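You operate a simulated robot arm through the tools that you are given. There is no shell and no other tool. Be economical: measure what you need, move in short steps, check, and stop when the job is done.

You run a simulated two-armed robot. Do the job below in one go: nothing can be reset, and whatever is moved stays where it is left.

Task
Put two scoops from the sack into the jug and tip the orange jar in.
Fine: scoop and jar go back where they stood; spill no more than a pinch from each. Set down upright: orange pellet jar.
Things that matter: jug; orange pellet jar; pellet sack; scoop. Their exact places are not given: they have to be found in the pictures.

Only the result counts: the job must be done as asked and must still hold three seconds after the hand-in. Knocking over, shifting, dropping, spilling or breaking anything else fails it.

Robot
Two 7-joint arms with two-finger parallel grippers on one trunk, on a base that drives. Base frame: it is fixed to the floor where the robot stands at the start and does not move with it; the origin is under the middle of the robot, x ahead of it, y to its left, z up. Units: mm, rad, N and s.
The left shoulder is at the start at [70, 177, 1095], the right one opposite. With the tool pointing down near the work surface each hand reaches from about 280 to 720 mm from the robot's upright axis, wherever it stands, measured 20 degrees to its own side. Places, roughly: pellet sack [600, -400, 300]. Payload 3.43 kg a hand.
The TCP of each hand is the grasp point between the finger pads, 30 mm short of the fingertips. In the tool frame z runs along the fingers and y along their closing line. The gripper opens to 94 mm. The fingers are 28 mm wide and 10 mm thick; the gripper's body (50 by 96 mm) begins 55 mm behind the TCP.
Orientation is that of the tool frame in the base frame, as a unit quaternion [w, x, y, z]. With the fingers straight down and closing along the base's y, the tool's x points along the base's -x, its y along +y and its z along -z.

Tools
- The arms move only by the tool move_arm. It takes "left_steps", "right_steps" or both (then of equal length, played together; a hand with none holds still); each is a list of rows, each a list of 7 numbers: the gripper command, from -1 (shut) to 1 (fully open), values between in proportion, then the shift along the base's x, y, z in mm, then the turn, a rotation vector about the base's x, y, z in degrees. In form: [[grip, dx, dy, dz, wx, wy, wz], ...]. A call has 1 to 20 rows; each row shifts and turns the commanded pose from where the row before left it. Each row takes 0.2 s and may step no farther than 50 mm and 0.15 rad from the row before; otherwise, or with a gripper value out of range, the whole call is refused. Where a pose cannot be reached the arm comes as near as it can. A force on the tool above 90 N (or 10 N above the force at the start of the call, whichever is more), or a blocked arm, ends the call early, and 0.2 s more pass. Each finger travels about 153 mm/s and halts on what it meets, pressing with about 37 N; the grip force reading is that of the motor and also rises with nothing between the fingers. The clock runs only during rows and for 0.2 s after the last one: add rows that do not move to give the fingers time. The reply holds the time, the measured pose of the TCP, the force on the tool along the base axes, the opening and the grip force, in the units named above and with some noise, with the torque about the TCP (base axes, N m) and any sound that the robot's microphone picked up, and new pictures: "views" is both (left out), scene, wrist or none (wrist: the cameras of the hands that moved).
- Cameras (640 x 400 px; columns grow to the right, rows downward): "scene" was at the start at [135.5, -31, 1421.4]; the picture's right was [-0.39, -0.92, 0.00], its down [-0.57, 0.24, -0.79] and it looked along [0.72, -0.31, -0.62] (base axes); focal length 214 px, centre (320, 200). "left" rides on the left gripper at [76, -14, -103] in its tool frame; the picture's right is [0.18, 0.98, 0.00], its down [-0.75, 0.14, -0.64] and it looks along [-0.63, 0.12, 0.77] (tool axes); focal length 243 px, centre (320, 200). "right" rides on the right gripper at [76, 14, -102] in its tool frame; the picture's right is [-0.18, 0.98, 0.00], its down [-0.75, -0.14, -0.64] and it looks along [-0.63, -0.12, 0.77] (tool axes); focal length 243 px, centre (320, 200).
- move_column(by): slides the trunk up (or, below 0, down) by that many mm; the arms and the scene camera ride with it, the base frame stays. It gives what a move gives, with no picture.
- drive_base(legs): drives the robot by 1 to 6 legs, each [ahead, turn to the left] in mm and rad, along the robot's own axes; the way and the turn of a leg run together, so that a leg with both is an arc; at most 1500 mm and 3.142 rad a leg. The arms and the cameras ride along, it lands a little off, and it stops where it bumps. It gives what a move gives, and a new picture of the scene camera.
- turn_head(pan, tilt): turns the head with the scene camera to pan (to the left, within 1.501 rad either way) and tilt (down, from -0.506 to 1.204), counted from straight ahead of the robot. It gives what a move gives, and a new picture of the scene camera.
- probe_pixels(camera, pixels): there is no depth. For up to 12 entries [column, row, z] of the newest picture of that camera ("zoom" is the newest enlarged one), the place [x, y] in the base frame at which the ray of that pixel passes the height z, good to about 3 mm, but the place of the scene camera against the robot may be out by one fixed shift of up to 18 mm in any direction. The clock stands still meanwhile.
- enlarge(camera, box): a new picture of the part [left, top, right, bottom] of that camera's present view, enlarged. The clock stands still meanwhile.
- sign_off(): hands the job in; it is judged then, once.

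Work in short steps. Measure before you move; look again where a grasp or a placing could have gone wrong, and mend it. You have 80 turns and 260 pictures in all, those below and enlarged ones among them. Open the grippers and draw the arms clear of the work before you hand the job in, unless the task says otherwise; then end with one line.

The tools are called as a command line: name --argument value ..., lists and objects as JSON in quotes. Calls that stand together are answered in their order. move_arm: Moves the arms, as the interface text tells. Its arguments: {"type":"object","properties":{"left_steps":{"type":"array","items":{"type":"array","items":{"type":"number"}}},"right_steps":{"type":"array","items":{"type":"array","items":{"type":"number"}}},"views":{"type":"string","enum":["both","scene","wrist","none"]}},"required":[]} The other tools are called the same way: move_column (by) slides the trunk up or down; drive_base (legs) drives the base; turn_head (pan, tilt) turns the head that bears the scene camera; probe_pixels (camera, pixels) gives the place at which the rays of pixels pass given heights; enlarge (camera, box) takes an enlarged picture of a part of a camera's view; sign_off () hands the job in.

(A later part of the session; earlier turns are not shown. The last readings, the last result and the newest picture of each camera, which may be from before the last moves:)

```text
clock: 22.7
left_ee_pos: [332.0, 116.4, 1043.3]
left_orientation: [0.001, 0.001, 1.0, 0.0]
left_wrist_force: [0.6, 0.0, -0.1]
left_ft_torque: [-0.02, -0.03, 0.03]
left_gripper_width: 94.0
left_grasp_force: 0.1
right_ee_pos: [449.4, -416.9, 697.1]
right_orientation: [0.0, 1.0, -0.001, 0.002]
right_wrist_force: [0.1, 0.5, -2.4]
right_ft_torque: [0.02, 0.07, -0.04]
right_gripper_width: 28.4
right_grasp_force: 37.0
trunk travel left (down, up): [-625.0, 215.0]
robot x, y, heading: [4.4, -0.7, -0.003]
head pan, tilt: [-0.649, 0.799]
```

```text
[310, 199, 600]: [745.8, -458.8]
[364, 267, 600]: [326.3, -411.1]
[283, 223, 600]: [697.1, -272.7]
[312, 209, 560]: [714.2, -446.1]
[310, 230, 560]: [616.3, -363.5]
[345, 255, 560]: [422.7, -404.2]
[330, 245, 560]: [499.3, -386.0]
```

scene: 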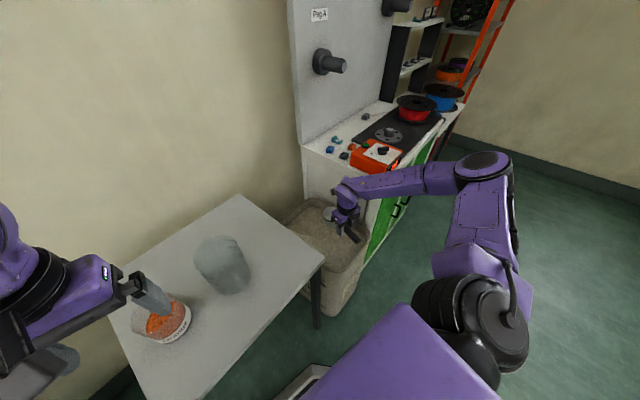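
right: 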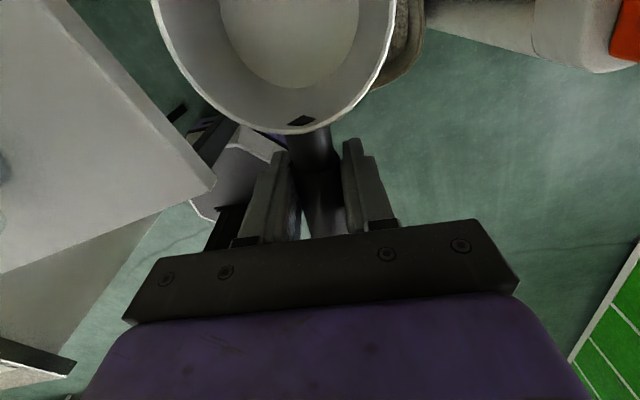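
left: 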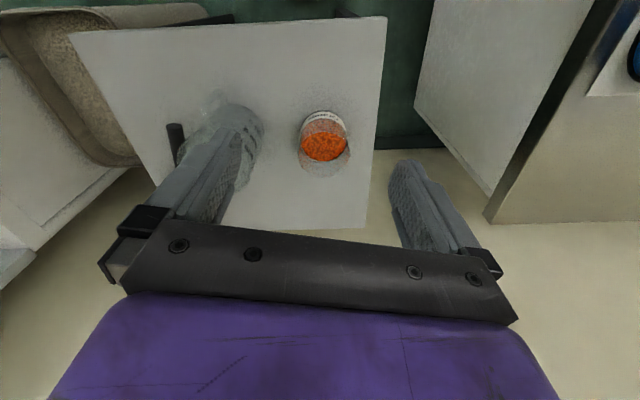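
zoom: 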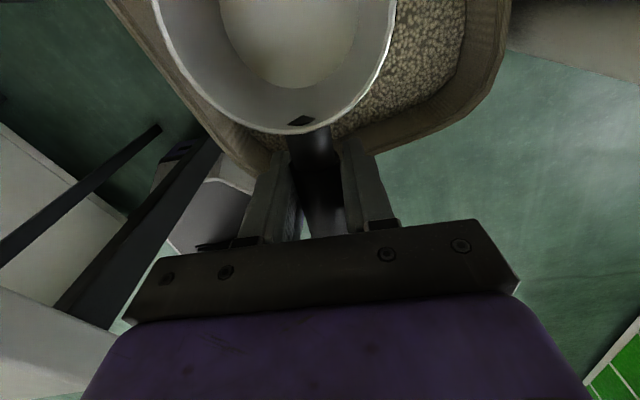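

Inner pellet area spans x≈425–700. I shift 20 mm forward and pitch the scoop cup-down by 45° above the surface, then look.

move_arm --right_steps '[[-1, 15, 3, 10, 0, 7.5, 0], [-1, 10, 3, 0, 0, 7.5, 0], [-1, 0, 0, 0, 0, 7.5, 0], [-1, 0, 0, 0, 0, 7.5, 0], [-1, 0, 0, 0, 0, 7.5, 0], [-1, 0, 0, 0, 0, 7.5, 0], [-1, 0, 0, 0, 0, 0, 0]]'

enlarge --camera "scene" --box '[260, 160, 420, 260]'

```text
clock: 24.3
left_ee_pos: [331.2, 116.9, 1043.2]
left_orientation: [0.0, 0.0, 1.0, 0.0]
left_wrist_force: [-0.7, 0.4, -0.3]
left_ft_torque: [0.02, -0.02, 0.01]
left_gripper_width: 94.0
left_grasp_force: 0.0
right_ee_pos: [473.8, -410.6, 706.1]
right_orientation: [0.001, 0.925, 0.0, -0.381]
right_wrist_force: [0.0, 0.4, -1.3]
right_ft_torque: [0.02, -0.01, -0.03]
right_gripper_width: 28.5
right_grasp_force: 36.6
trunk travel left (down, up): [-625.0, 215.0]
robot x, y, heading: [-0.5, 0.6, -0.001]
head pan, tilt: [-0.649, 0.799]
```

scene: 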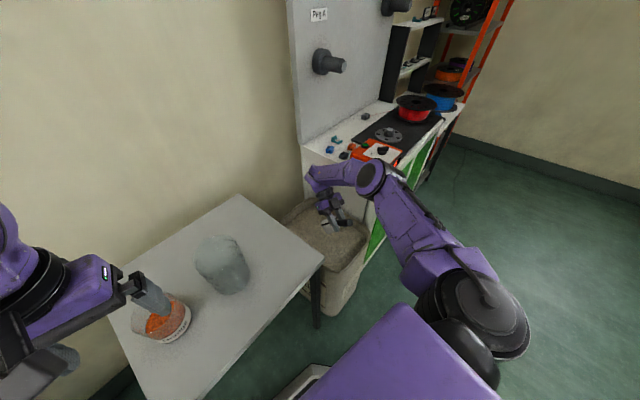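
right: 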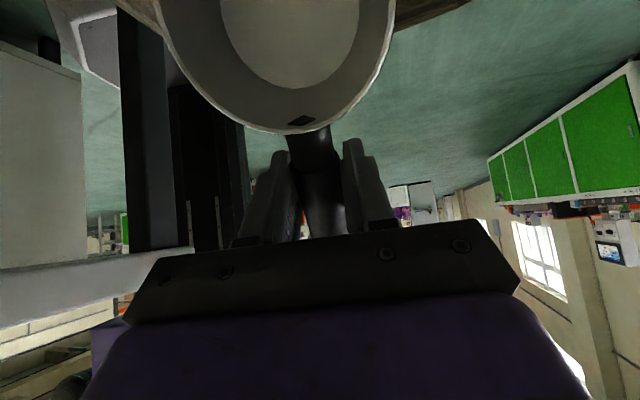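

```text
4.00 times, centred on (340, 210) of scene
```

zoom: 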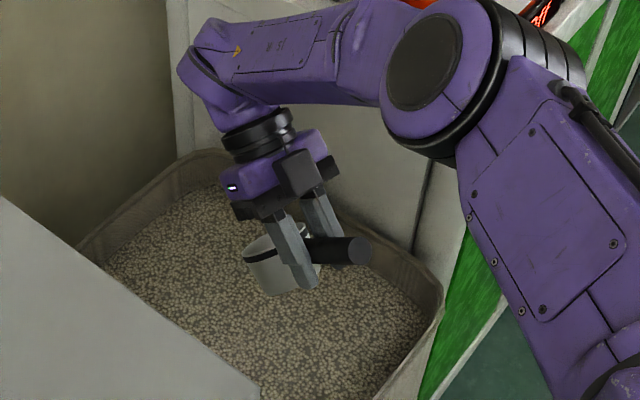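

Pitched well inside the sack. I lower in small steps, watching force for the surface.

move_arm --right_steps '[[-1, 0, 0, -20, 0, 0, 0], [-1, 0, 0, -20, 0, 0, 0], [-1, 0, 0, -15, 0, 0, 0], [-1, 0, 0, -15, 0, 0, 0], [-1, 0, 0, 0, 0, 0, 0]]' --views "scene"

enlarge --camera "scene" --box '[260, 160, 420, 260]'

```text
clock: 25.5
left_ee_pos: [330.7, 117.0, 1044.4]
left_orientation: [0.001, -0.001, 1.0, 0.001]
left_wrist_force: [0.6, -0.3, -0.4]
left_ft_torque: [0.0, -0.03, 0.0]
left_gripper_width: 94.3
left_grasp_force: 0.0
right_ee_pos: [473.6, -410.4, 636.5]
right_orientation: [0.001, 0.925, 0.0, -0.379]
right_wrist_force: [0.0, -0.5, -1.8]
right_ft_torque: [0.04, 0.02, 0.0]
right_gripper_width: 28.4
right_grasp_force: 37.2
trunk travel left (down, up): [-625.0, 215.0]
robot x, y, heading: [-0.0, -1.0, 0.004]
head pan, tilt: [-0.649, 0.799]
```

scene: 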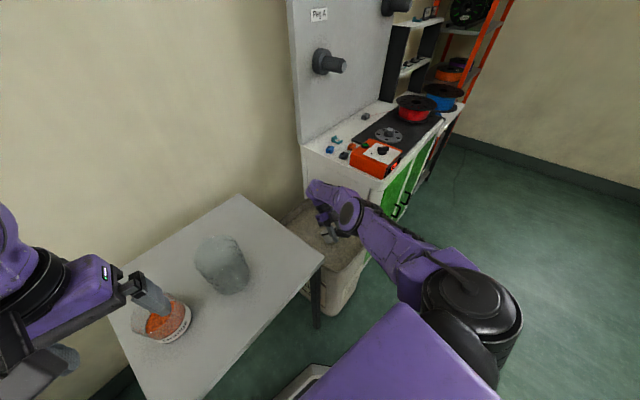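

```text
4.00 times, centred on (340, 210) of scene
```

zoom: 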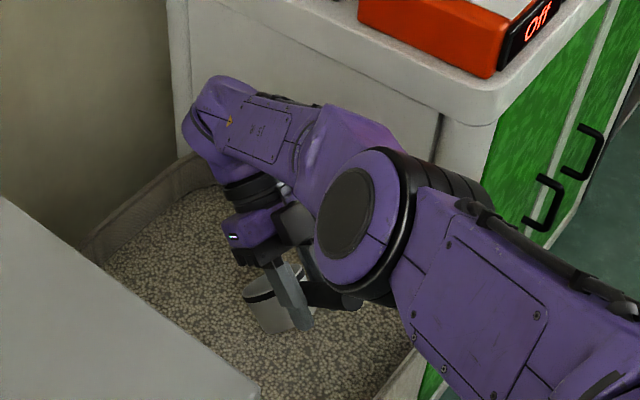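

No contact yet. I lower further in 10 mm steps toward TCP z≈585.

move_arm --right_steps '[[-1, 0, 0, -12, 0, 0, 0], [-1, 0, 0, -12, 0, 0, 0], [-1, 0, 0, -10, 0, 0, 0], [-1, 0, 0, 0, 0, 0, 0]]' --views "scene"

enlarge --camera "scene" --box '[280, 180, 400, 255]'

```text
clock: 26.5
left_ee_pos: [331.1, 117.3, 1043.1]
left_orientation: [0.001, 0.0, 1.0, 0.0]
left_wrist_force: [-0.5, 0.0, 0.2]
left_ft_torque: [-0.02, 0.06, -0.02]
left_gripper_width: 94.1
left_grasp_force: 0.1
right_ee_pos: [470.6, -394.1, 616.9]
right_orientation: [0.001, 0.924, 0.0, -0.381]
right_wrist_force: [0.1, -0.3, -2.6]
right_ft_torque: [-0.01, 0.03, -0.02]
right_gripper_width: 28.7
right_grasp_force: 37.1
right hand out of reach, approached as far as the arm can: row 1, 2, 3
trunk travel left (down, up): [-625.0, 215.0]
robot x, y, heading: [-1.2, 1.1, 0.002]
head pan, tilt: [-0.649, 0.799]
```

scene: 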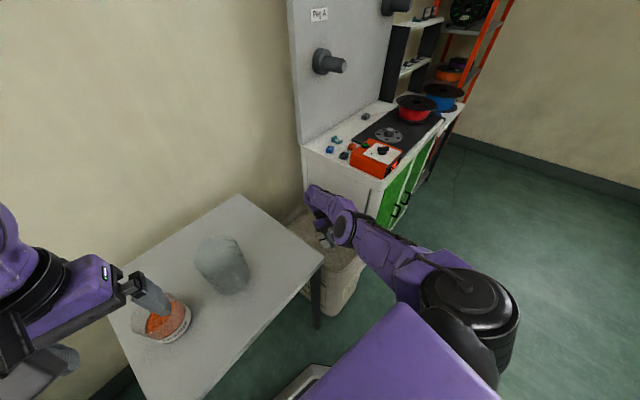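

```text
5.33 times, centred on (340, 218) of scene
```

zoom: 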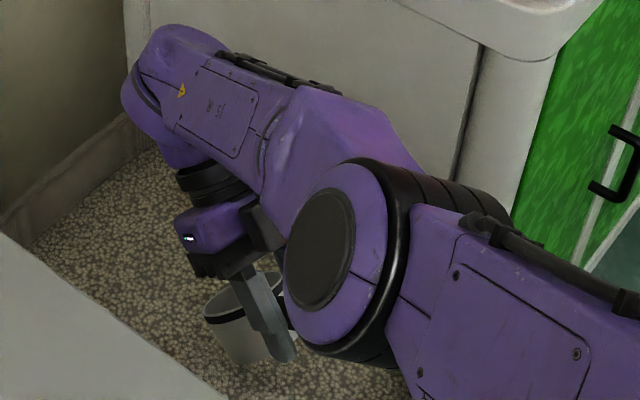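

The arm is limited in this posture with the shoulder high. I lift back, then drop the trunk 130 mm so the same hand height is reached with a lower shoulder.

move_arm --right_steps '[[-1, 0, 0, 30, 0, 0, 0], [-1, 2, -8, 35, 0, 0, 0], [-1, 2, -8, 40, 0, 0, 0], [-1, 0, 0, 35, 0, 0, 0], [-1, 0, 0, 0, 0, 0, 0]]' --views "none"

move_column --by -120

enlarge --camera "scene" --box '[220, 130, 460, 280]'

```text
clock: 27.7
left_ee_pos: [332.0, 117.6, 1044.0]
left_orientation: [0.001, 0.0, 1.0, -0.001]
left_wrist_force: [0.4, -0.5, -0.7]
left_ft_torque: [-0.01, -0.01, -0.02]
left_gripper_width: 93.8
left_grasp_force: 0.1
right_ee_pos: [513.9, -420.3, 745.8]
right_orientation: [-0.001, 0.925, -0.001, -0.38]
right_wrist_force: [0.5, 0.2, -1.1]
right_ft_torque: [0.02, 0.04, 0.0]
right_gripper_width: 28.6
right_grasp_force: 36.7
right hand out of reach, approached as far as the arm can: row 1, 2, 3, 4
trunk travel left (down, up): [-625.0, 215.0]
robot x, y, heading: [2.9, 0.8, 0.005]
head pan, tilt: [-0.649, 0.799]
```

```text
clock: 29.2
left_ee_pos: [331.7, 117.2, 923.2]
left_orientation: [0.001, 0.0, 1.0, 0.001]
left_wrist_force: [-0.7, 0.4, -0.8]
left_ft_torque: [-0.06, -0.04, -0.01]
left_gripper_width: 94.1
left_grasp_force: 0.1
right_ee_pos: [513.6, -421.3, 625.3]
right_orientation: [0.001, 0.925, 0.0, -0.381]
right_wrist_force: [1.0, 0.1, -1.5]
right_ft_torque: [-0.02, 0.03, 0.01]
right_gripper_width: 28.6
right_grasp_force: 36.9
trunk travel left (down, up): [-505.0, 335.0]
robot x, y, heading: [2.7, 2.5, 0.002]
head pan, tilt: [-0.649, 0.799]
```

```text
2.67 times, centred on (340, 205) of scene
```

zoom: 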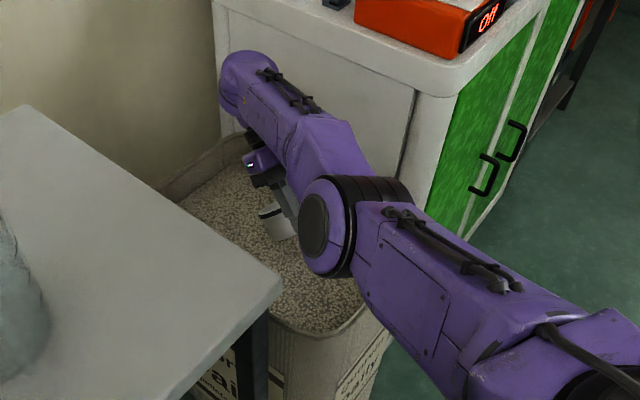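

The cup now seems near the pellet surface; I enlarge to see it.

enlarge --camera "scene" --box '[300, 180, 360, 217]'

enlarge --camera "right" --box '[0, 0, 640, 400]'

```text
10.67 times, centred on (330, 198) of scene
```

zoom: 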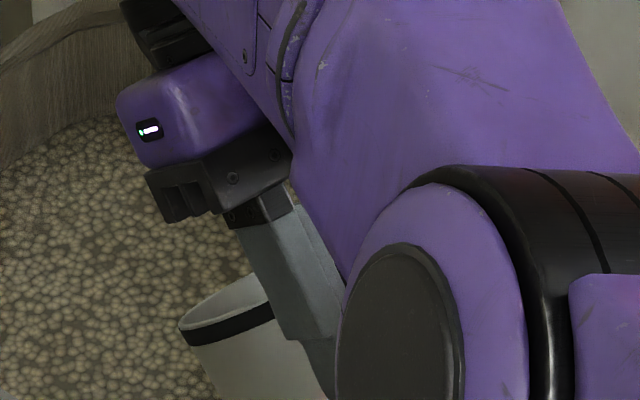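

```text
1.00 times, centred on (320, 200) of right (not enlarged: the box is as wide or as high as the picture)
```

zoom: 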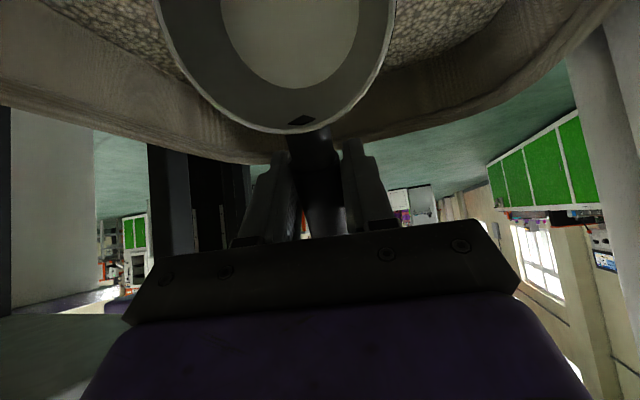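

Not yet touching. I lower with the trunk by 40 mm, which keeps the arm's posture, and look again.

move_column --by -35

enlarge --camera "scene" --box '[280, 160, 376, 220]'

enlarge --camera "right" --box '[0, 0, 640, 400]'

```text
clock: 30.0
left_ee_pos: [331.3, 118.0, 888.1]
left_orientation: [0.001, -0.001, 1.0, 0.0]
left_wrist_force: [0.4, -0.3, -0.1]
left_ft_torque: [0.0, -0.03, 0.01]
left_gripper_width: 94.0
left_grasp_force: 0.0
right_ee_pos: [514.4, -420.9, 591.2]
right_orientation: [0.0, 0.925, 0.0, -0.381]
right_wrist_force: [0.6, 1.2, -1.2]
right_ft_torque: [0.02, 0.01, 0.01]
right_gripper_width: 28.6
right_grasp_force: 36.9
trunk travel left (down, up): [-470.0, 370.0]
robot x, y, heading: [1.8, 2.0, -0.004]
head pan, tilt: [-0.649, 0.799]
```

```text
6.67 times, centred on (328, 190) of scene
```

zoom: 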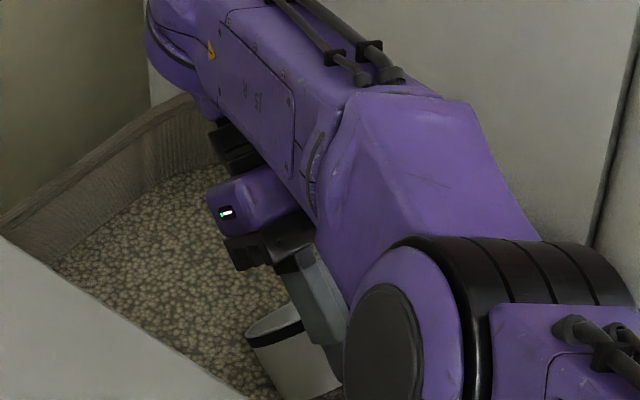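

```text
1.00 times, centred on (320, 200) of right (not enlarged: the box is as wide or as high as the picture)
```

zoom: 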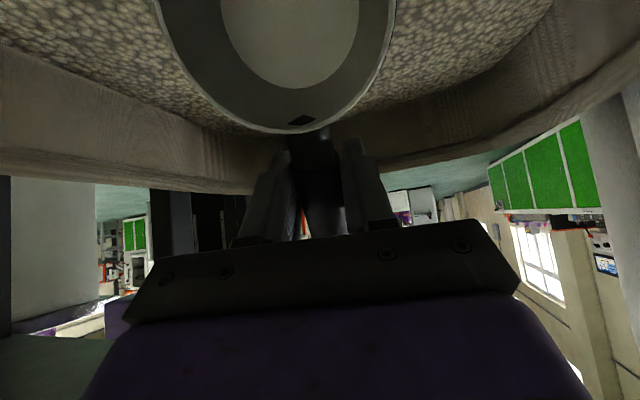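

Still not buried (force unchanged). I estimate the pellet level from where the pellets meet the near wall in this picture.

probe_pixels --camera "zoom" --pixels '[[400, 103, 480], [400, 103, 500], [400, 103, 520], [400, 103, 540], [400, 155, 600], [400, 165, 600], [200, 110, 500], [200, 110, 520], [200, 110, 540], [200, 185, 600]]'

```text
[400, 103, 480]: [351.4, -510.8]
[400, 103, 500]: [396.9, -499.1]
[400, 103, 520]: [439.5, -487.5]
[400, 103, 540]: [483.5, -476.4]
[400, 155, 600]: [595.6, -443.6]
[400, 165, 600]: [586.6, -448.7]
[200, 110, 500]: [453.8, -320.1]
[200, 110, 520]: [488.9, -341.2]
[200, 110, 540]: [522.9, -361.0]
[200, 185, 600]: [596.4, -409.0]
```

The pellet level comes out at z≈512. Before going deeper I check the elbow's height over the sack rim by its ray.

turn_head --pan -0.65 --tilt 0.8

probe_pixels --camera "scene" --pixels '[[339, 212, 650], [339, 212, 700], [339, 212, 750], [339, 212, 800], [339, 212, 850], [305, 166, 700], [305, 166, 750], [305, 166, 800]]'

enlarge --camera "left" --box '[0, 0, 640, 400]'

```text
clock: 30.6
left_ee_pos: [331.8, 117.7, 887.8]
left_orientation: [0.0, 0.0, 1.0, 0.0]
left_wrist_force: [0.0, 0.3, 0.0]
left_ft_torque: [-0.02, 0.01, 0.0]
left_gripper_width: 93.9
left_grasp_force: 0.1
right_ee_pos: [513.6, -420.3, 591.7]
right_orientation: [0.0, 0.925, -0.001, -0.381]
right_wrist_force: [-0.3, -0.2, -1.6]
right_ft_torque: [0.03, 0.04, -0.01]
right_gripper_width: 28.2
right_grasp_force: 36.7
trunk travel left (down, up): [-470.0, 370.0]
robot x, y, heading: [-2.3, -0.7, -0.002]
head pan, tilt: [-0.649, 0.799]
```

scene: 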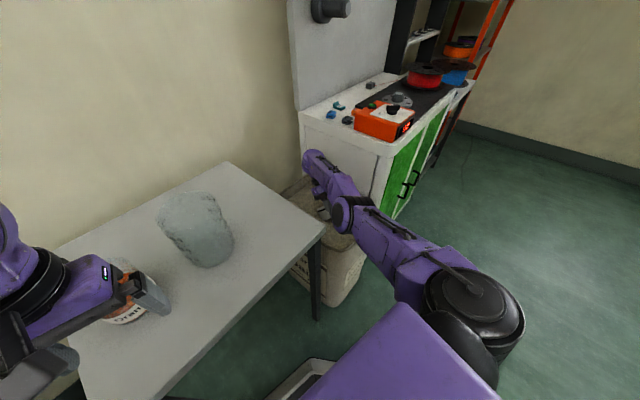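

```text
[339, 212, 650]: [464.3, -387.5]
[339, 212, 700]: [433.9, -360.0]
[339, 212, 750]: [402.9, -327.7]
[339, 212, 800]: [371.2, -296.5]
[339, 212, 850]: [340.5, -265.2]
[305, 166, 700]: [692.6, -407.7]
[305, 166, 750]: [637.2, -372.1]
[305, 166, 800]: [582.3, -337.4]
```

```text
1.00 times, centred on (320, 200) of left (not enlarged: the box is as wide or as high as the picture)
```

zoom: 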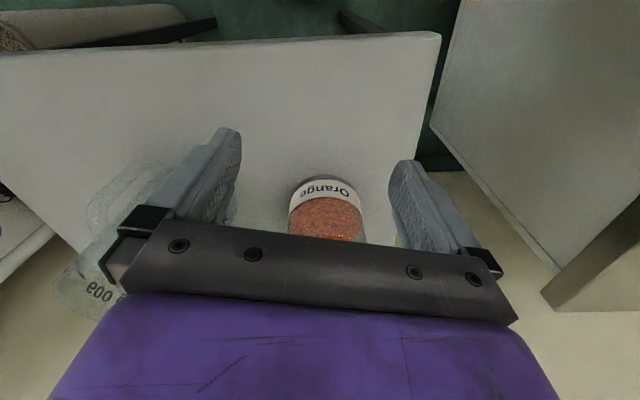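

The elbow is fairly low with this steep pitch, so I ease the pitch back to ~20° and retreat to x≈475 before going deeper; the left hand rises meanwhile.

move_arm --left_steps '[[1, 0, 0, 25, 0, 0, 0], [1, 0, 0, 25, 0, 0, 0], [1, 0, 0, 25, 0, 0, 0], [1, 0, 0, 25, 0, 0, 0], [1, 0, 0, 0, 0, 0, 0]]' --right_steps '[[-1, -5, 0, 10, 0, -6, 0], [-1, -12, 2, 0, 0, -6, 0], [-1, -12, 4, 0, 0, -6, 0], [-1, -12, 4, 0, 0, -6, 0], [-1, 0, 0, 0, 0, 0, 0]]' --views "scene"

enlarge --camera "right" --box '[0, 0, 640, 400]'

```text
clock: 31.8
left_ee_pos: [329.1, 117.1, 989.1]
left_orientation: [0.0, 0.001, 1.0, 0.0]
left_wrist_force: [0.3, 0.6, 0.0]
left_ft_torque: [0.0, 0.0, 0.02]
left_gripper_width: 93.8
left_grasp_force: 0.0
right_ee_pos: [570.4, -442.2, 577.0]
right_orientation: [0.0, 0.978, 0.0, -0.207]
right_wrist_force: [0.2, -0.6, -0.7]
right_ft_torque: [-0.02, 0.11, 0.02]
right_gripper_width: 28.2
right_grasp_force: 37.2
right hand out of reach, approached as far as the arm can: row 1, 2, 3, 4
trunk travel left (down, up): [-470.0, 370.0]
robot x, y, heading: [-1.0, -1.4, 0.0]
head pan, tilt: [-0.649, 0.799]
```

scene: 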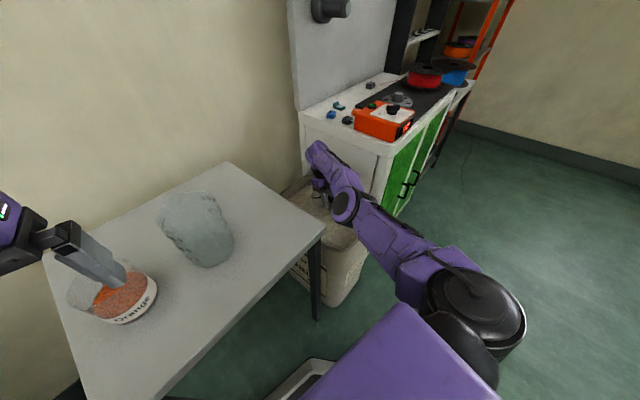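

```text
1.00 times, centred on (320, 200) of right (not enlarged: the box is as wide or as high as the picture)
```

zoom: 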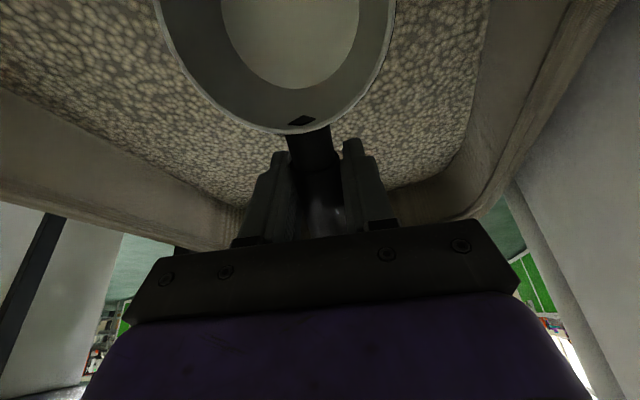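

This is a wrist-angle limit that wants a higher shoulder. I raise the trunk 110 mm, then bring the hand back to x≈475 with 20° pitch.

move_column --by 110

move_arm --right_steps '[[-1, -20, 6, 0, 0, 0, 0], [-1, -25, 8, 0, 0, -2, 0], [-1, -25, 8, 0, 0, -2, 0], [-1, -25, 8, 0, 0, 0, 0], [-1, 0, 0, 0, 0, 0, 0]]' --views "scene"

```text
clock: 33.2
left_ee_pos: [329.9, 116.1, 1098.2]
left_orientation: [0.001, 0.0, 1.0, 0.0]
left_wrist_force: [0.4, 0.1, 0.8]
left_ft_torque: [0.02, 0.01, 0.01]
left_gripper_width: 94.0
left_grasp_force: 0.0
right_ee_pos: [568.9, -442.9, 687.7]
right_orientation: [0.0, 0.978, -0.001, -0.208]
right_wrist_force: [0.5, -0.5, -1.9]
right_ft_torque: [0.0, 0.05, -0.02]
right_gripper_width: 28.5
right_grasp_force: 36.7
trunk travel left (down, up): [-580.0, 260.0]
robot x, y, heading: [-0.5, 1.5, -0.0]
head pan, tilt: [-0.649, 0.799]
```

```text
clock: 34.4
left_ee_pos: [329.7, 117.4, 1098.4]
left_orientation: [0.001, 0.0, 1.0, 0.0]
left_wrist_force: [0.3, 0.1, -0.1]
left_ft_torque: [-0.03, 0.01, 0.0]
left_gripper_width: 93.8
left_grasp_force: 0.2
right_ee_pos: [577.8, -446.5, 671.6]
right_orientation: [-0.001, 0.985, -0.001, -0.174]
right_wrist_force: [-0.3, -1.2, -1.0]
right_ft_torque: [0.01, 0.04, 0.0]
right_gripper_width: 28.6
right_grasp_force: 37.0
right hand out of reach, approached as far as the arm can: row 1, 2, 3, 4
trunk travel left (down, up): [-580.0, 260.0]
robot x, y, heading: [0.6, 2.1, 0.0]
head pan, tilt: [-0.649, 0.799]
```

scene: 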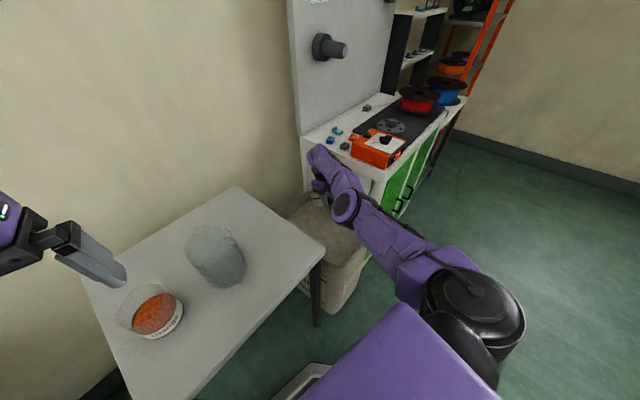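

Still on the limit; it prefers lower hand positions relative to the shoulder, so I go down first and then back.

move_arm --right_steps '[[-1, 0, 0, -30, 0, 0, 0], [-1, 0, 0, -30, 0, 0, 0], [-1, -10, 3, -15, 0, 0, 0], [-1, -20, 6, 0, 0, 0, 0], [-1, -20, 6, 0, 0, 0, 0], [-1, 0, 0, 0, 0, 0, 0]]' --views "none"

```text
clock: 35.8
left_ee_pos: [331.2, 117.4, 1097.0]
left_orientation: [0.001, 0.0, 1.0, 0.0]
left_wrist_force: [0.6, 0.0, 0.6]
left_ft_torque: [0.0, -0.03, -0.03]
left_gripper_width: 94.0
left_grasp_force: 0.1
right_ee_pos: [519.6, -411.2, 601.7]
right_orientation: [0.0, 0.985, -0.001, -0.173]
right_wrist_force: [-0.5, 0.7, -1.6]
right_ft_torque: [0.03, 0.06, 0.01]
right_gripper_width: 28.6
right_grasp_force: 36.8
right hand out of reach, approached as far as the arm can: row 1, 2
trunk travel left (down, up): [-580.0, 260.0]
robot x, y, heading: [-1.9, -1.5, -0.0]
head pan, tilt: [-0.649, 0.799]
```

Free again. I continue back to x≈470 and down to z≈545 (cup just at the pellets), and add a bit more pitch.

move_arm --right_steps '[[-1, -18, -3, -10, 0, 0, 0], [-1, -18, -3, -10, 0, 3, 0], [-1, -14, -3, -15, 0, 3, 0], [-1, 0, 0, -15, 0, 4, 0], [-1, 0, 0, 0, 0, 0, 0]]' --views "scene"

enlarge --camera "scene" --box '[260, 150, 420, 250]'

enlarge --camera "right" --box '[0, 0, 640, 400]'

```text
clock: 37.0
left_ee_pos: [329.3, 116.4, 1098.5]
left_orientation: [0.002, -0.001, 1.0, 0.0]
left_wrist_force: [-0.5, 0.6, 0.6]
left_ft_torque: [-0.03, 0.0, 0.0]
left_gripper_width: 94.1
left_grasp_force: 0.1
right_ee_pos: [466.8, -420.5, 553.4]
right_orientation: [-0.001, 0.966, -0.001, -0.259]
right_wrist_force: [-0.3, -0.5, -1.7]
right_ft_torque: [0.0, 0.04, 0.0]
right_gripper_width: 28.5
right_grasp_force: 36.6
trunk travel left (down, up): [-580.0, 260.0]
robot x, y, heading: [-0.3, -0.5, -0.0]
head pan, tilt: [-0.649, 0.799]
```

scene: 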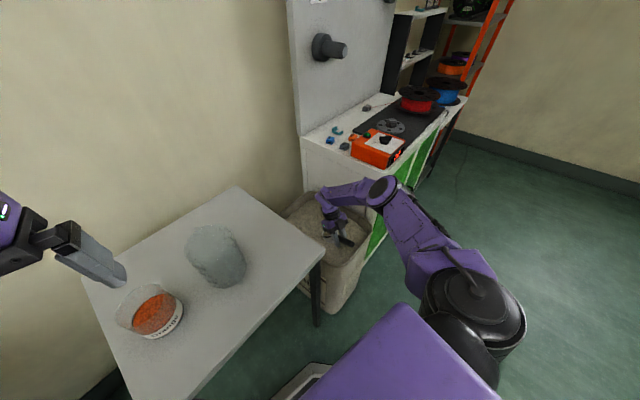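

```text
4.00 times, centred on (340, 200) of scene
```

zoom: 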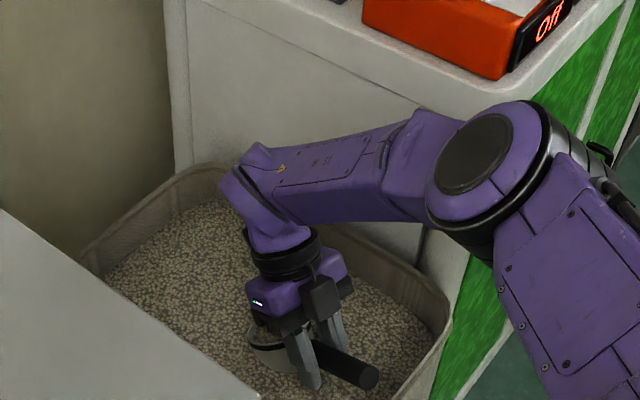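

```text
1.00 times, centred on (320, 200) of right (not enlarged: the box is as wide or as high as the picture)
```

zoom: 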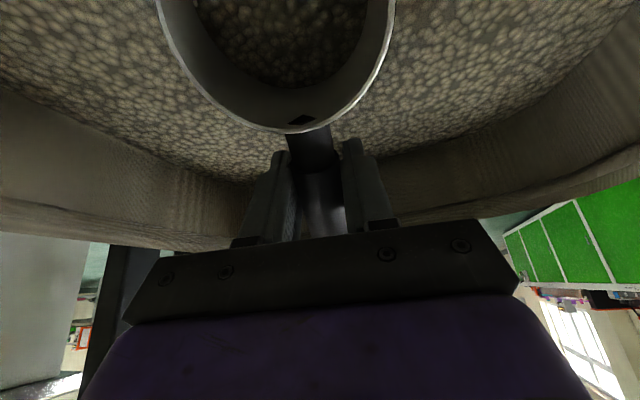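

The right posture now, and pellets already show in the cup. I push down, advance and level while submerged.

move_arm --right_steps '[[-1, 0, 0, -15, 0, 0, 0], [-1, 5, 1, -15, 0, 0, 0], [-1, 12, 3, -10, 0, 0, 0], [-1, 12, 3, -5, 0, 0, 0], [-1, 12, 3, -3, 0, -5, 0], [-1, 10, 2, 0, 0, -6, 0], [-1, 6, 1, 0, 0, -6, 0], [-1, 3, 1, 0, 0, -6, 0], [-1, 0, 0, 0, 0, -7, 0], [-1, 0, 0, 0, 0, 0, 0]]' --views "wrist"

enlarge --camera "scene" --box '[260, 150, 420, 250]'

```text
clock: 39.2
left_ee_pos: [331.6, 117.7, 1098.5]
left_orientation: [0.001, 0.001, 1.0, 0.0]
left_wrist_force: [0.5, -0.2, -0.8]
left_ft_torque: [0.01, 0.02, -0.02]
left_gripper_width: 94.2
left_grasp_force: 0.0
right_ee_pos: [514.6, -410.8, 509.4]
right_orientation: [0.0, 1.0, -0.002, 0.001]
right_wrist_force: [-0.4, -0.4, -1.9]
right_ft_torque: [-0.01, 0.1, -0.02]
right_gripper_width: 28.9
right_grasp_force: 37.7
right hand out of reach, approached as far as the arm can: row 4
trunk travel left (down, up): [-580.0, 260.0]
robot x, y, heading: [-1.1, 1.6, -0.005]
head pan, tilt: [-0.649, 0.799]
```

right: 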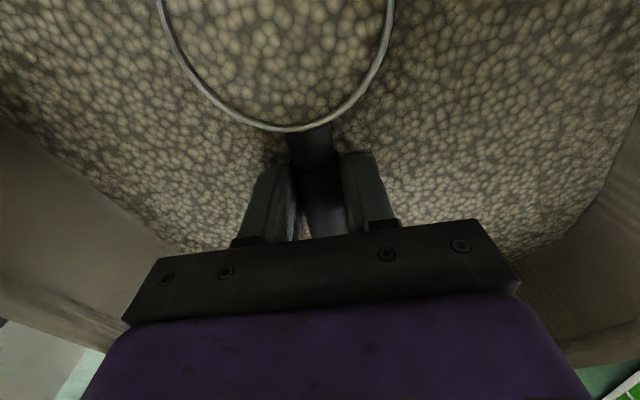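

```text
4.00 times, centred on (340, 200) of scene
```

zoom: 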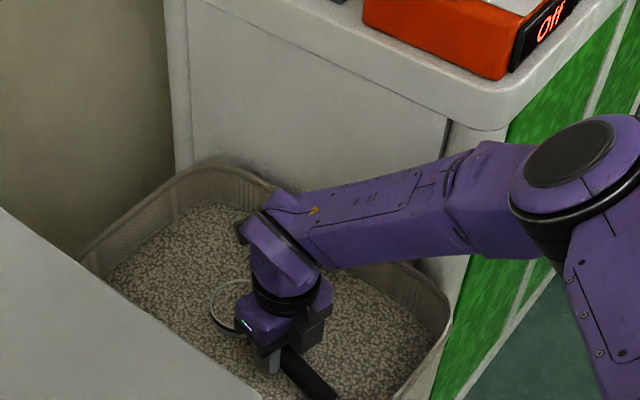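

Cup is filled level to the rim at the surface. I lift straight up with the trunk.

move_column --by 60

enlarge --camera "right" --box '[0, 0, 640, 400]'

move_column --by 195

enlarge --camera "right" --box '[0, 0, 640, 400]'

```text
clock: 40.2
left_ee_pos: [330.6, 115.6, 1157.6]
left_orientation: [0.001, 0.0, 1.0, 0.001]
left_wrist_force: [0.2, -0.5, -0.9]
left_ft_torque: [0.0, 0.01, 0.0]
left_gripper_width: 94.0
left_grasp_force: 0.1
right_ee_pos: [514.4, -409.7, 569.8]
right_orientation: [-0.001, 1.0, 0.0, 0.0]
right_wrist_force: [-0.9, -0.9, -2.9]
right_ft_torque: [-0.03, 0.16, -0.01]
right_gripper_width: 28.6
right_grasp_force: 36.8
trunk travel left (down, up): [-640.0, 200.0]
robot x, y, heading: [-2.0, 0.6, -0.002]
head pan, tilt: [-0.649, 0.799]
```

```text
1.00 times, centred on (320, 200) of right (not enlarged: the box is as wide or as high as the picture)
```

zoom: 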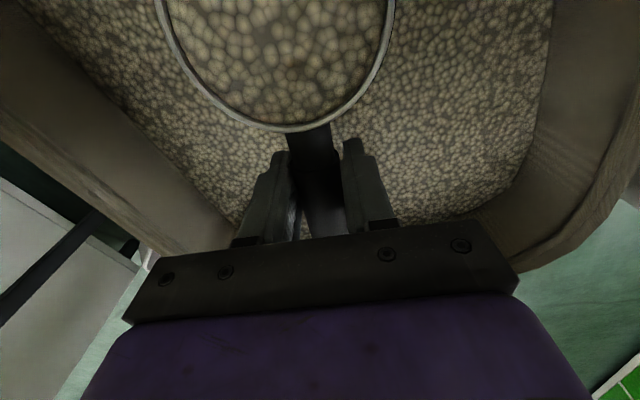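

```text
clock: 42.3
left_ee_pos: [330.5, 116.8, 1353.5]
left_orientation: [0.001, 0.0, 1.0, 0.0]
left_wrist_force: [0.0, 0.5, 0.4]
left_ft_torque: [-0.02, 0.01, -0.01]
left_gripper_width: 93.9
left_grasp_force: 0.0
right_ee_pos: [515.1, -410.2, 763.1]
right_orientation: [0.0, 1.0, -0.001, 0.001]
right_wrist_force: [-0.6, -0.1, -2.7]
right_ft_torque: [0.0, 0.13, -0.01]
right_gripper_width: 29.0
right_grasp_force: 36.8
trunk travel left (down, up): [-835.0, 5.0]
robot x, y, heading: [1.8, 1.0, -0.003]
head pan, tilt: [-0.649, 0.799]
```

```text
1.00 times, centred on (320, 200) of right (not enlarged: the box is as wide or as high as the picture)
```

zoom: 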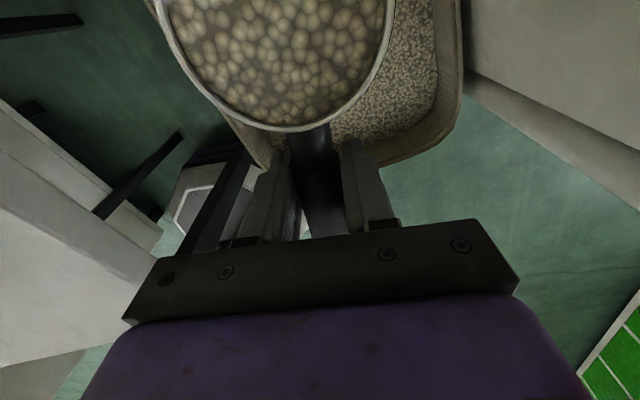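

Full cup (≈+1.2 N). I raise the arm smoothly toward z≈950 here over the sack first.

move_arm --right_steps '[[-1, 0, 5, 15, 0, 0, 0], [-1, -5, 10, 25, 0, 0, 0], [-1, -5, 10, 30, 0, 0, 0], [-1, -5, 10, 30, 0, 0, 0], [-1, 0, 5, 30, 0, 0, 0], [-1, 0, 0, 25, 0, 0, 0], [-1, 0, 0, 15, 0, 0, 0], [-1, 0, 0, 0, 0, 0, 0]]' --views "none"

turn_head --pan -0.2 --tilt 0.95

```text
clock: 44.1
left_ee_pos: [330.0, 118.0, 1353.0]
left_orientation: [0.002, 0.0, 1.0, 0.0]
left_wrist_force: [0.0, 0.3, 0.0]
left_ft_torque: [-0.02, -0.02, -0.03]
left_gripper_width: 93.7
left_grasp_force: 0.1
right_ee_pos: [500.6, -370.5, 934.6]
right_orientation: [-0.001, 1.0, -0.001, 0.0]
right_wrist_force: [-0.6, 0.0, -2.3]
right_ft_torque: [0.0, 0.12, 0.02]
right_gripper_width: 28.7
right_grasp_force: 37.3
trunk travel left (down, up): [-835.0, 5.0]
robot x, y, heading: [1.4, 2.3, -0.0]
head pan, tilt: [-0.649, 0.799]
```

```text
clock: 45.0
left_ee_pos: [330.6, 116.7, 1353.0]
left_orientation: [0.001, 0.0, 1.0, -0.001]
left_wrist_force: [0.1, -0.9, 0.0]
left_ft_torque: [-0.01, -0.04, 0.01]
left_gripper_width: 93.8
left_grasp_force: 0.0
right_ee_pos: [499.9, -370.9, 934.2]
right_orientation: [-0.001, 1.0, -0.001, 0.0]
right_wrist_force: [0.8, 0.3, -2.6]
right_ft_torque: [-0.02, 0.11, 0.01]
right_gripper_width: 28.5
right_grasp_force: 37.0
trunk travel left (down, up): [-835.0, 5.0]
robot x, y, heading: [-0.3, 2.7, -0.005]
head pan, tilt: [-0.201, 0.949]
```

scene: 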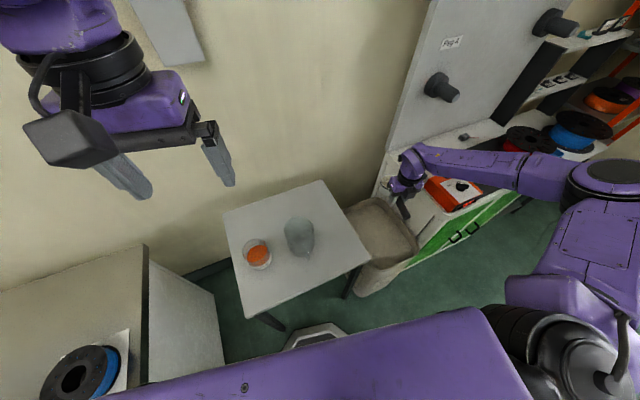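

Good top view of the jug at (300,240). I measure its rim from this picture and move the cup inward in even steps.

move_arm --right_steps '[[-1, -3, 12, 2, 0, 0, 0], [-1, -6, 22, 2, 0, 0, 0], [-1, -8, 28, 2, 0, 0, 0], [-1, -8, 28, 2, 0, 0, 0], [-1, -8, 28, 2, 0, 0, 0], [-1, -8, 28, 0, 0, 0, 0], [-1, -8, 28, 0, 0, 0, 0], [-1, -6, 22, 0, 0, 0, 0], [-1, -3, 12, 0, 0, 0, 0], [-1, 0, 0, 0, 0, 0, 0]]' --views "scene"

enlarge --camera "scene" --box '[220, 180, 380, 280]'

```text
clock: 47.2
left_ee_pos: [328.5, 116.7, 1353.8]
left_orientation: [0.001, 0.0, 1.0, 0.0]
left_wrist_force: [0.2, 0.1, 0.5]
left_ft_torque: [0.0, 0.02, 0.0]
left_gripper_width: 94.1
left_grasp_force: 0.0
right_ee_pos: [441.7, -162.3, 943.6]
right_orientation: [-0.001, 1.0, -0.002, 0.0]
right_wrist_force: [0.1, 1.3, -2.8]
right_ft_torque: [0.02, 0.13, 0.02]
right_gripper_width: 28.7
right_grasp_force: 37.2
trunk travel left (down, up): [-835.0, 5.0]
robot x, y, heading: [-1.4, 0.2, -0.0]
head pan, tilt: [-0.201, 0.949]
```

scene: 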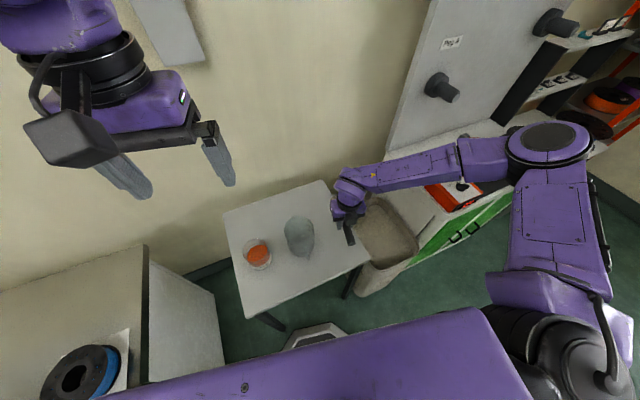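

```text
4.00 times, centred on (300, 230) of scene
```

zoom: 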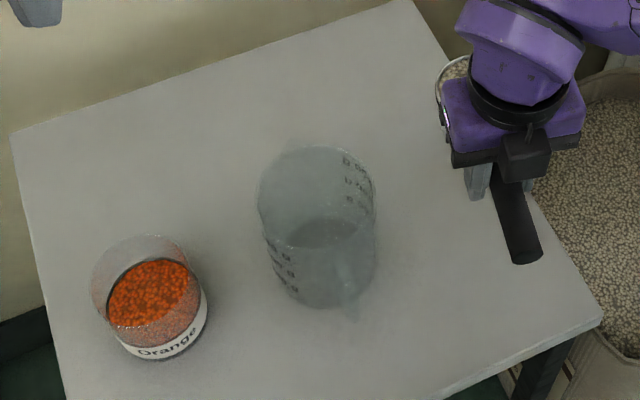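

I probe the rim ellipse at z 880 and use the handle end (known ≈(362,-162,944)) to calibrate the scene camera's shift.

probe_pixels --camera "zoom" --pixels '[[258, 200, 880], [376, 190, 880], [315, 147, 880], [320, 248, 880], [525, 258, 944], [92, 285, 845], [185, 255, 845], [165, 358, 757], [345, 315, 757], [350, 300, 757]]'

```text
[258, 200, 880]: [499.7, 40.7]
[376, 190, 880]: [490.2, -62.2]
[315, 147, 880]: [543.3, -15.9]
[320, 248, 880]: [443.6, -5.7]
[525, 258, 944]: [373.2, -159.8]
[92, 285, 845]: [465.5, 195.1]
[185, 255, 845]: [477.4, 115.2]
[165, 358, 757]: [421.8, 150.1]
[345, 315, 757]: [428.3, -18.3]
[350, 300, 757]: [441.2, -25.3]
```

Jug centre corrected to ≈(482,-11), radius 50. I move the cup toward it, to TCP (405,-50,968), first.

move_arm --right_steps '[[-1, -3, 8, 4, 0, 0, 0], [-1, -6, 16, 5, 0, 0, 0], [-1, -7, 20, 5, 0, 0, 0], [-1, -7, 22, 5, 0, 0, 0], [-1, -7, 20, 4, 0, 0, 0], [-1, -5, 16, 1, 0, 0, 0], [-1, -2, 10, 0, 0, 0, 0], [-1, 0, 0, 0, 0, 0, 0]]' --views "scene"

enlarge --camera "scene" --box '[220, 180, 380, 280]'

```text
clock: 49.0
left_ee_pos: [330.6, 117.3, 1353.9]
left_orientation: [0.0, 0.0, 1.0, 0.0]
left_wrist_force: [0.5, -0.2, 0.3]
left_ft_torque: [0.0, -0.02, 0.01]
left_gripper_width: 94.1
left_grasp_force: 0.0
right_ee_pos: [406.2, -49.3, 968.3]
right_orientation: [0.0, 1.0, 0.0, 0.0]
right_wrist_force: [-0.1, -0.2, -1.7]
right_ft_torque: [0.0, 0.13, -0.01]
right_gripper_width: 28.8
right_grasp_force: 36.9
trunk travel left (down, up): [-835.0, 5.0]
robot x, y, heading: [-2.7, 1.1, -0.0]
head pan, tilt: [-0.201, 0.949]
```

scene: 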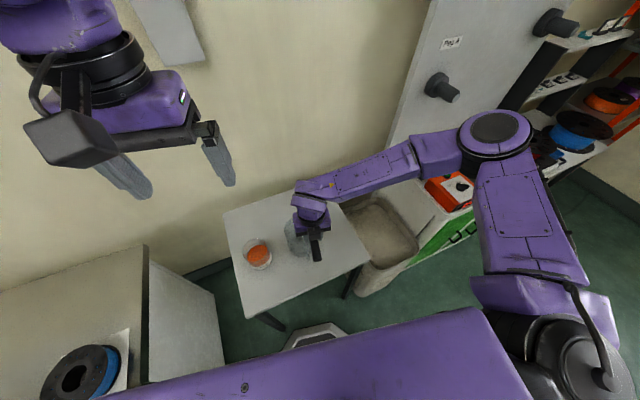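

```text
4.00 times, centred on (300, 230) of scene
```

zoom: 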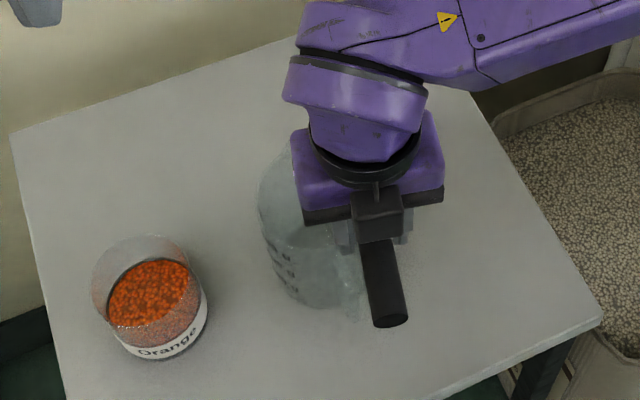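

Reached without limits. I slide over the jug to y≈+6 and check with the wrist camera.

move_arm --right_steps '[[-1, 0, 8, 0, 0, 0, 0], [-1, 0, 14, 0, 0, 0, 0], [-1, 0, 16, 0, 0, 0, 0], [-1, 0, 12, 0, 0, 0, 0], [-1, 0, 5, 0, 0, 0, 0], [-1, 0, 0, 0, 0, 0, 0]]'

enlarge --camera "scene" --box '[220, 180, 380, 280]'

```text
clock: 50.4
left_ee_pos: [329.7, 117.6, 1353.5]
left_orientation: [0.001, 0.0, 1.0, -0.001]
left_wrist_force: [-0.7, 0.0, -0.1]
left_ft_torque: [-0.01, 0.04, 0.0]
left_gripper_width: 94.3
left_grasp_force: 0.0
right_ee_pos: [405.5, 4.6, 968.2]
right_orientation: [-0.002, 1.0, -0.001, 0.0]
right_wrist_force: [0.7, 0.2, -2.2]
right_ft_torque: [0.01, 0.1, -0.02]
right_gripper_width: 28.6
right_grasp_force: 36.6
trunk travel left (down, up): [-835.0, 5.0]
robot x, y, heading: [0.2, 3.2, -0.0]
head pan, tilt: [-0.201, 0.949]
```

scene: 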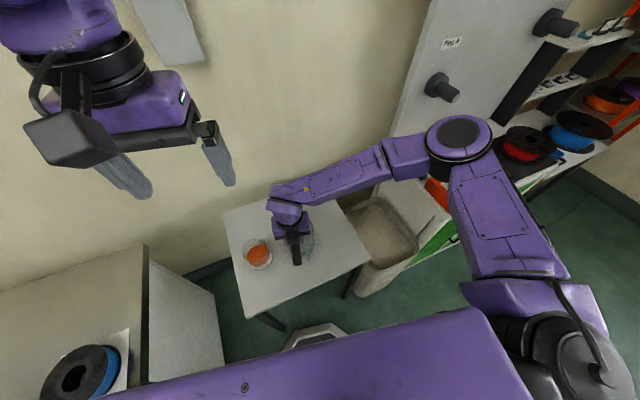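
right: 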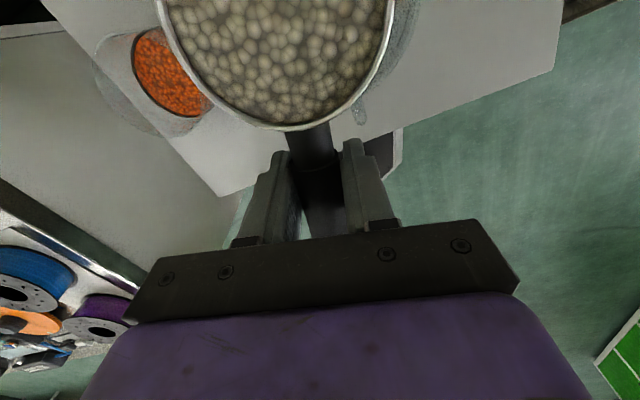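

```text
4.00 times, centred on (300, 230) of scene
```

zoom: 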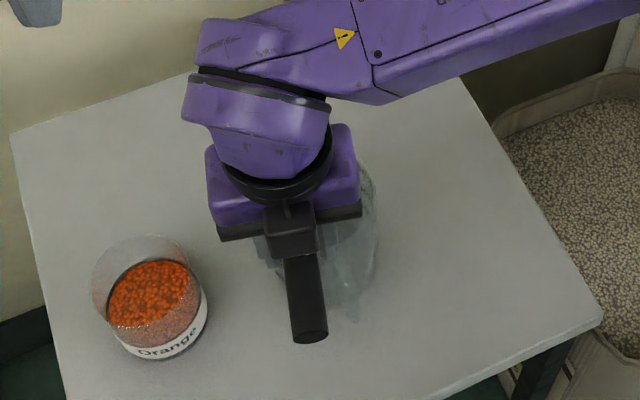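

The jug edge appears right of the cup (≈(416,25)) with its lip tip at (360,118); I probe those with this calibrated wrist camera.

probe_pixels --camera "right" --pixels '[[418, 20, 880], [405, 55, 880], [360, 120, 880], [360, 120, 860], [390, 75, 880]]'

enlarge --camera "right" --box '[300, 0, 460, 140]'

```text
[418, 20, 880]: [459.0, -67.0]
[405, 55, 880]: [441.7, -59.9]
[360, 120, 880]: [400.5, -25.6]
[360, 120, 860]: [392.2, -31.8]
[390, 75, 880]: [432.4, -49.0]
```

```text
2.86 times, centred on (380, 70) of right
```

zoom: 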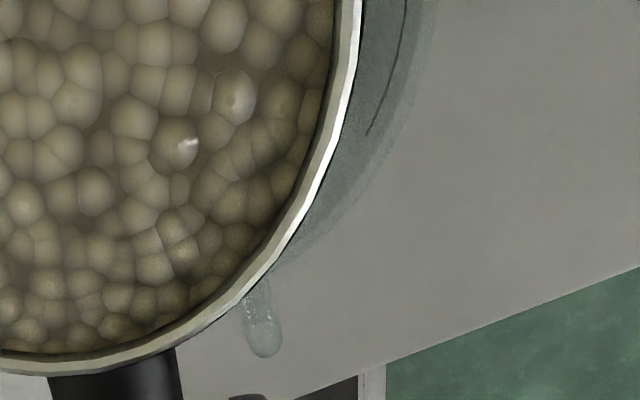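

Cup is well inside the jug's circle. I start rolling about the handle axis (+x), first 30°, checking reach.

move_arm --right_steps '[[-1, 0, 0, 0, 6, 0, 0], [-1, 0, 0, 0, 6, 0, 0], [-1, 0, 0, 0, 6, 0, 0], [-1, 0, 0, 0, 6, 0, 0], [-1, 0, 0, 0, 6, 0, 0], [-1, 0, 0, 0, 0, 0, 0]]' --views "wrist"

```text
clock: 51.8
left_ee_pos: [331.0, 117.1, 1353.0]
left_orientation: [0.001, -0.001, 1.0, -0.001]
left_wrist_force: [-0.1, 1.1, 0.3]
left_ft_torque: [-0.06, -0.01, 0.0]
left_gripper_width: 94.1
left_grasp_force: 0.0
right_ee_pos: [405.1, 4.2, 967.4]
right_orientation: [-0.259, 0.966, 0.0, 0.0]
right_wrist_force: [0.0, -0.4, -1.7]
right_ft_torque: [0.0, 0.12, 0.04]
right_gripper_width: 28.5
right_grasp_force: 35.9
trunk travel left (down, up): [-835.0, 5.0]
robot x, y, heading: [1.2, -0.2, -0.001]
head pan, tilt: [-0.201, 0.949]
```

right: 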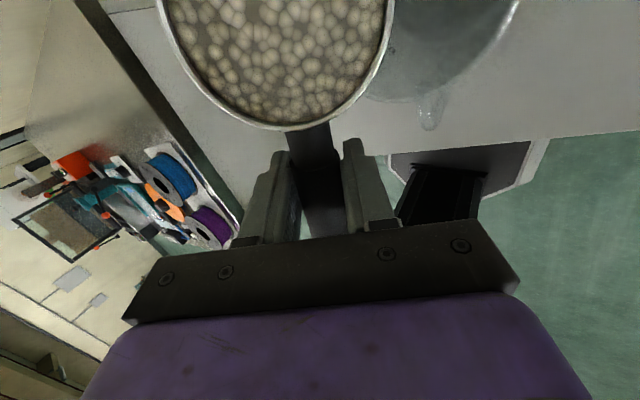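

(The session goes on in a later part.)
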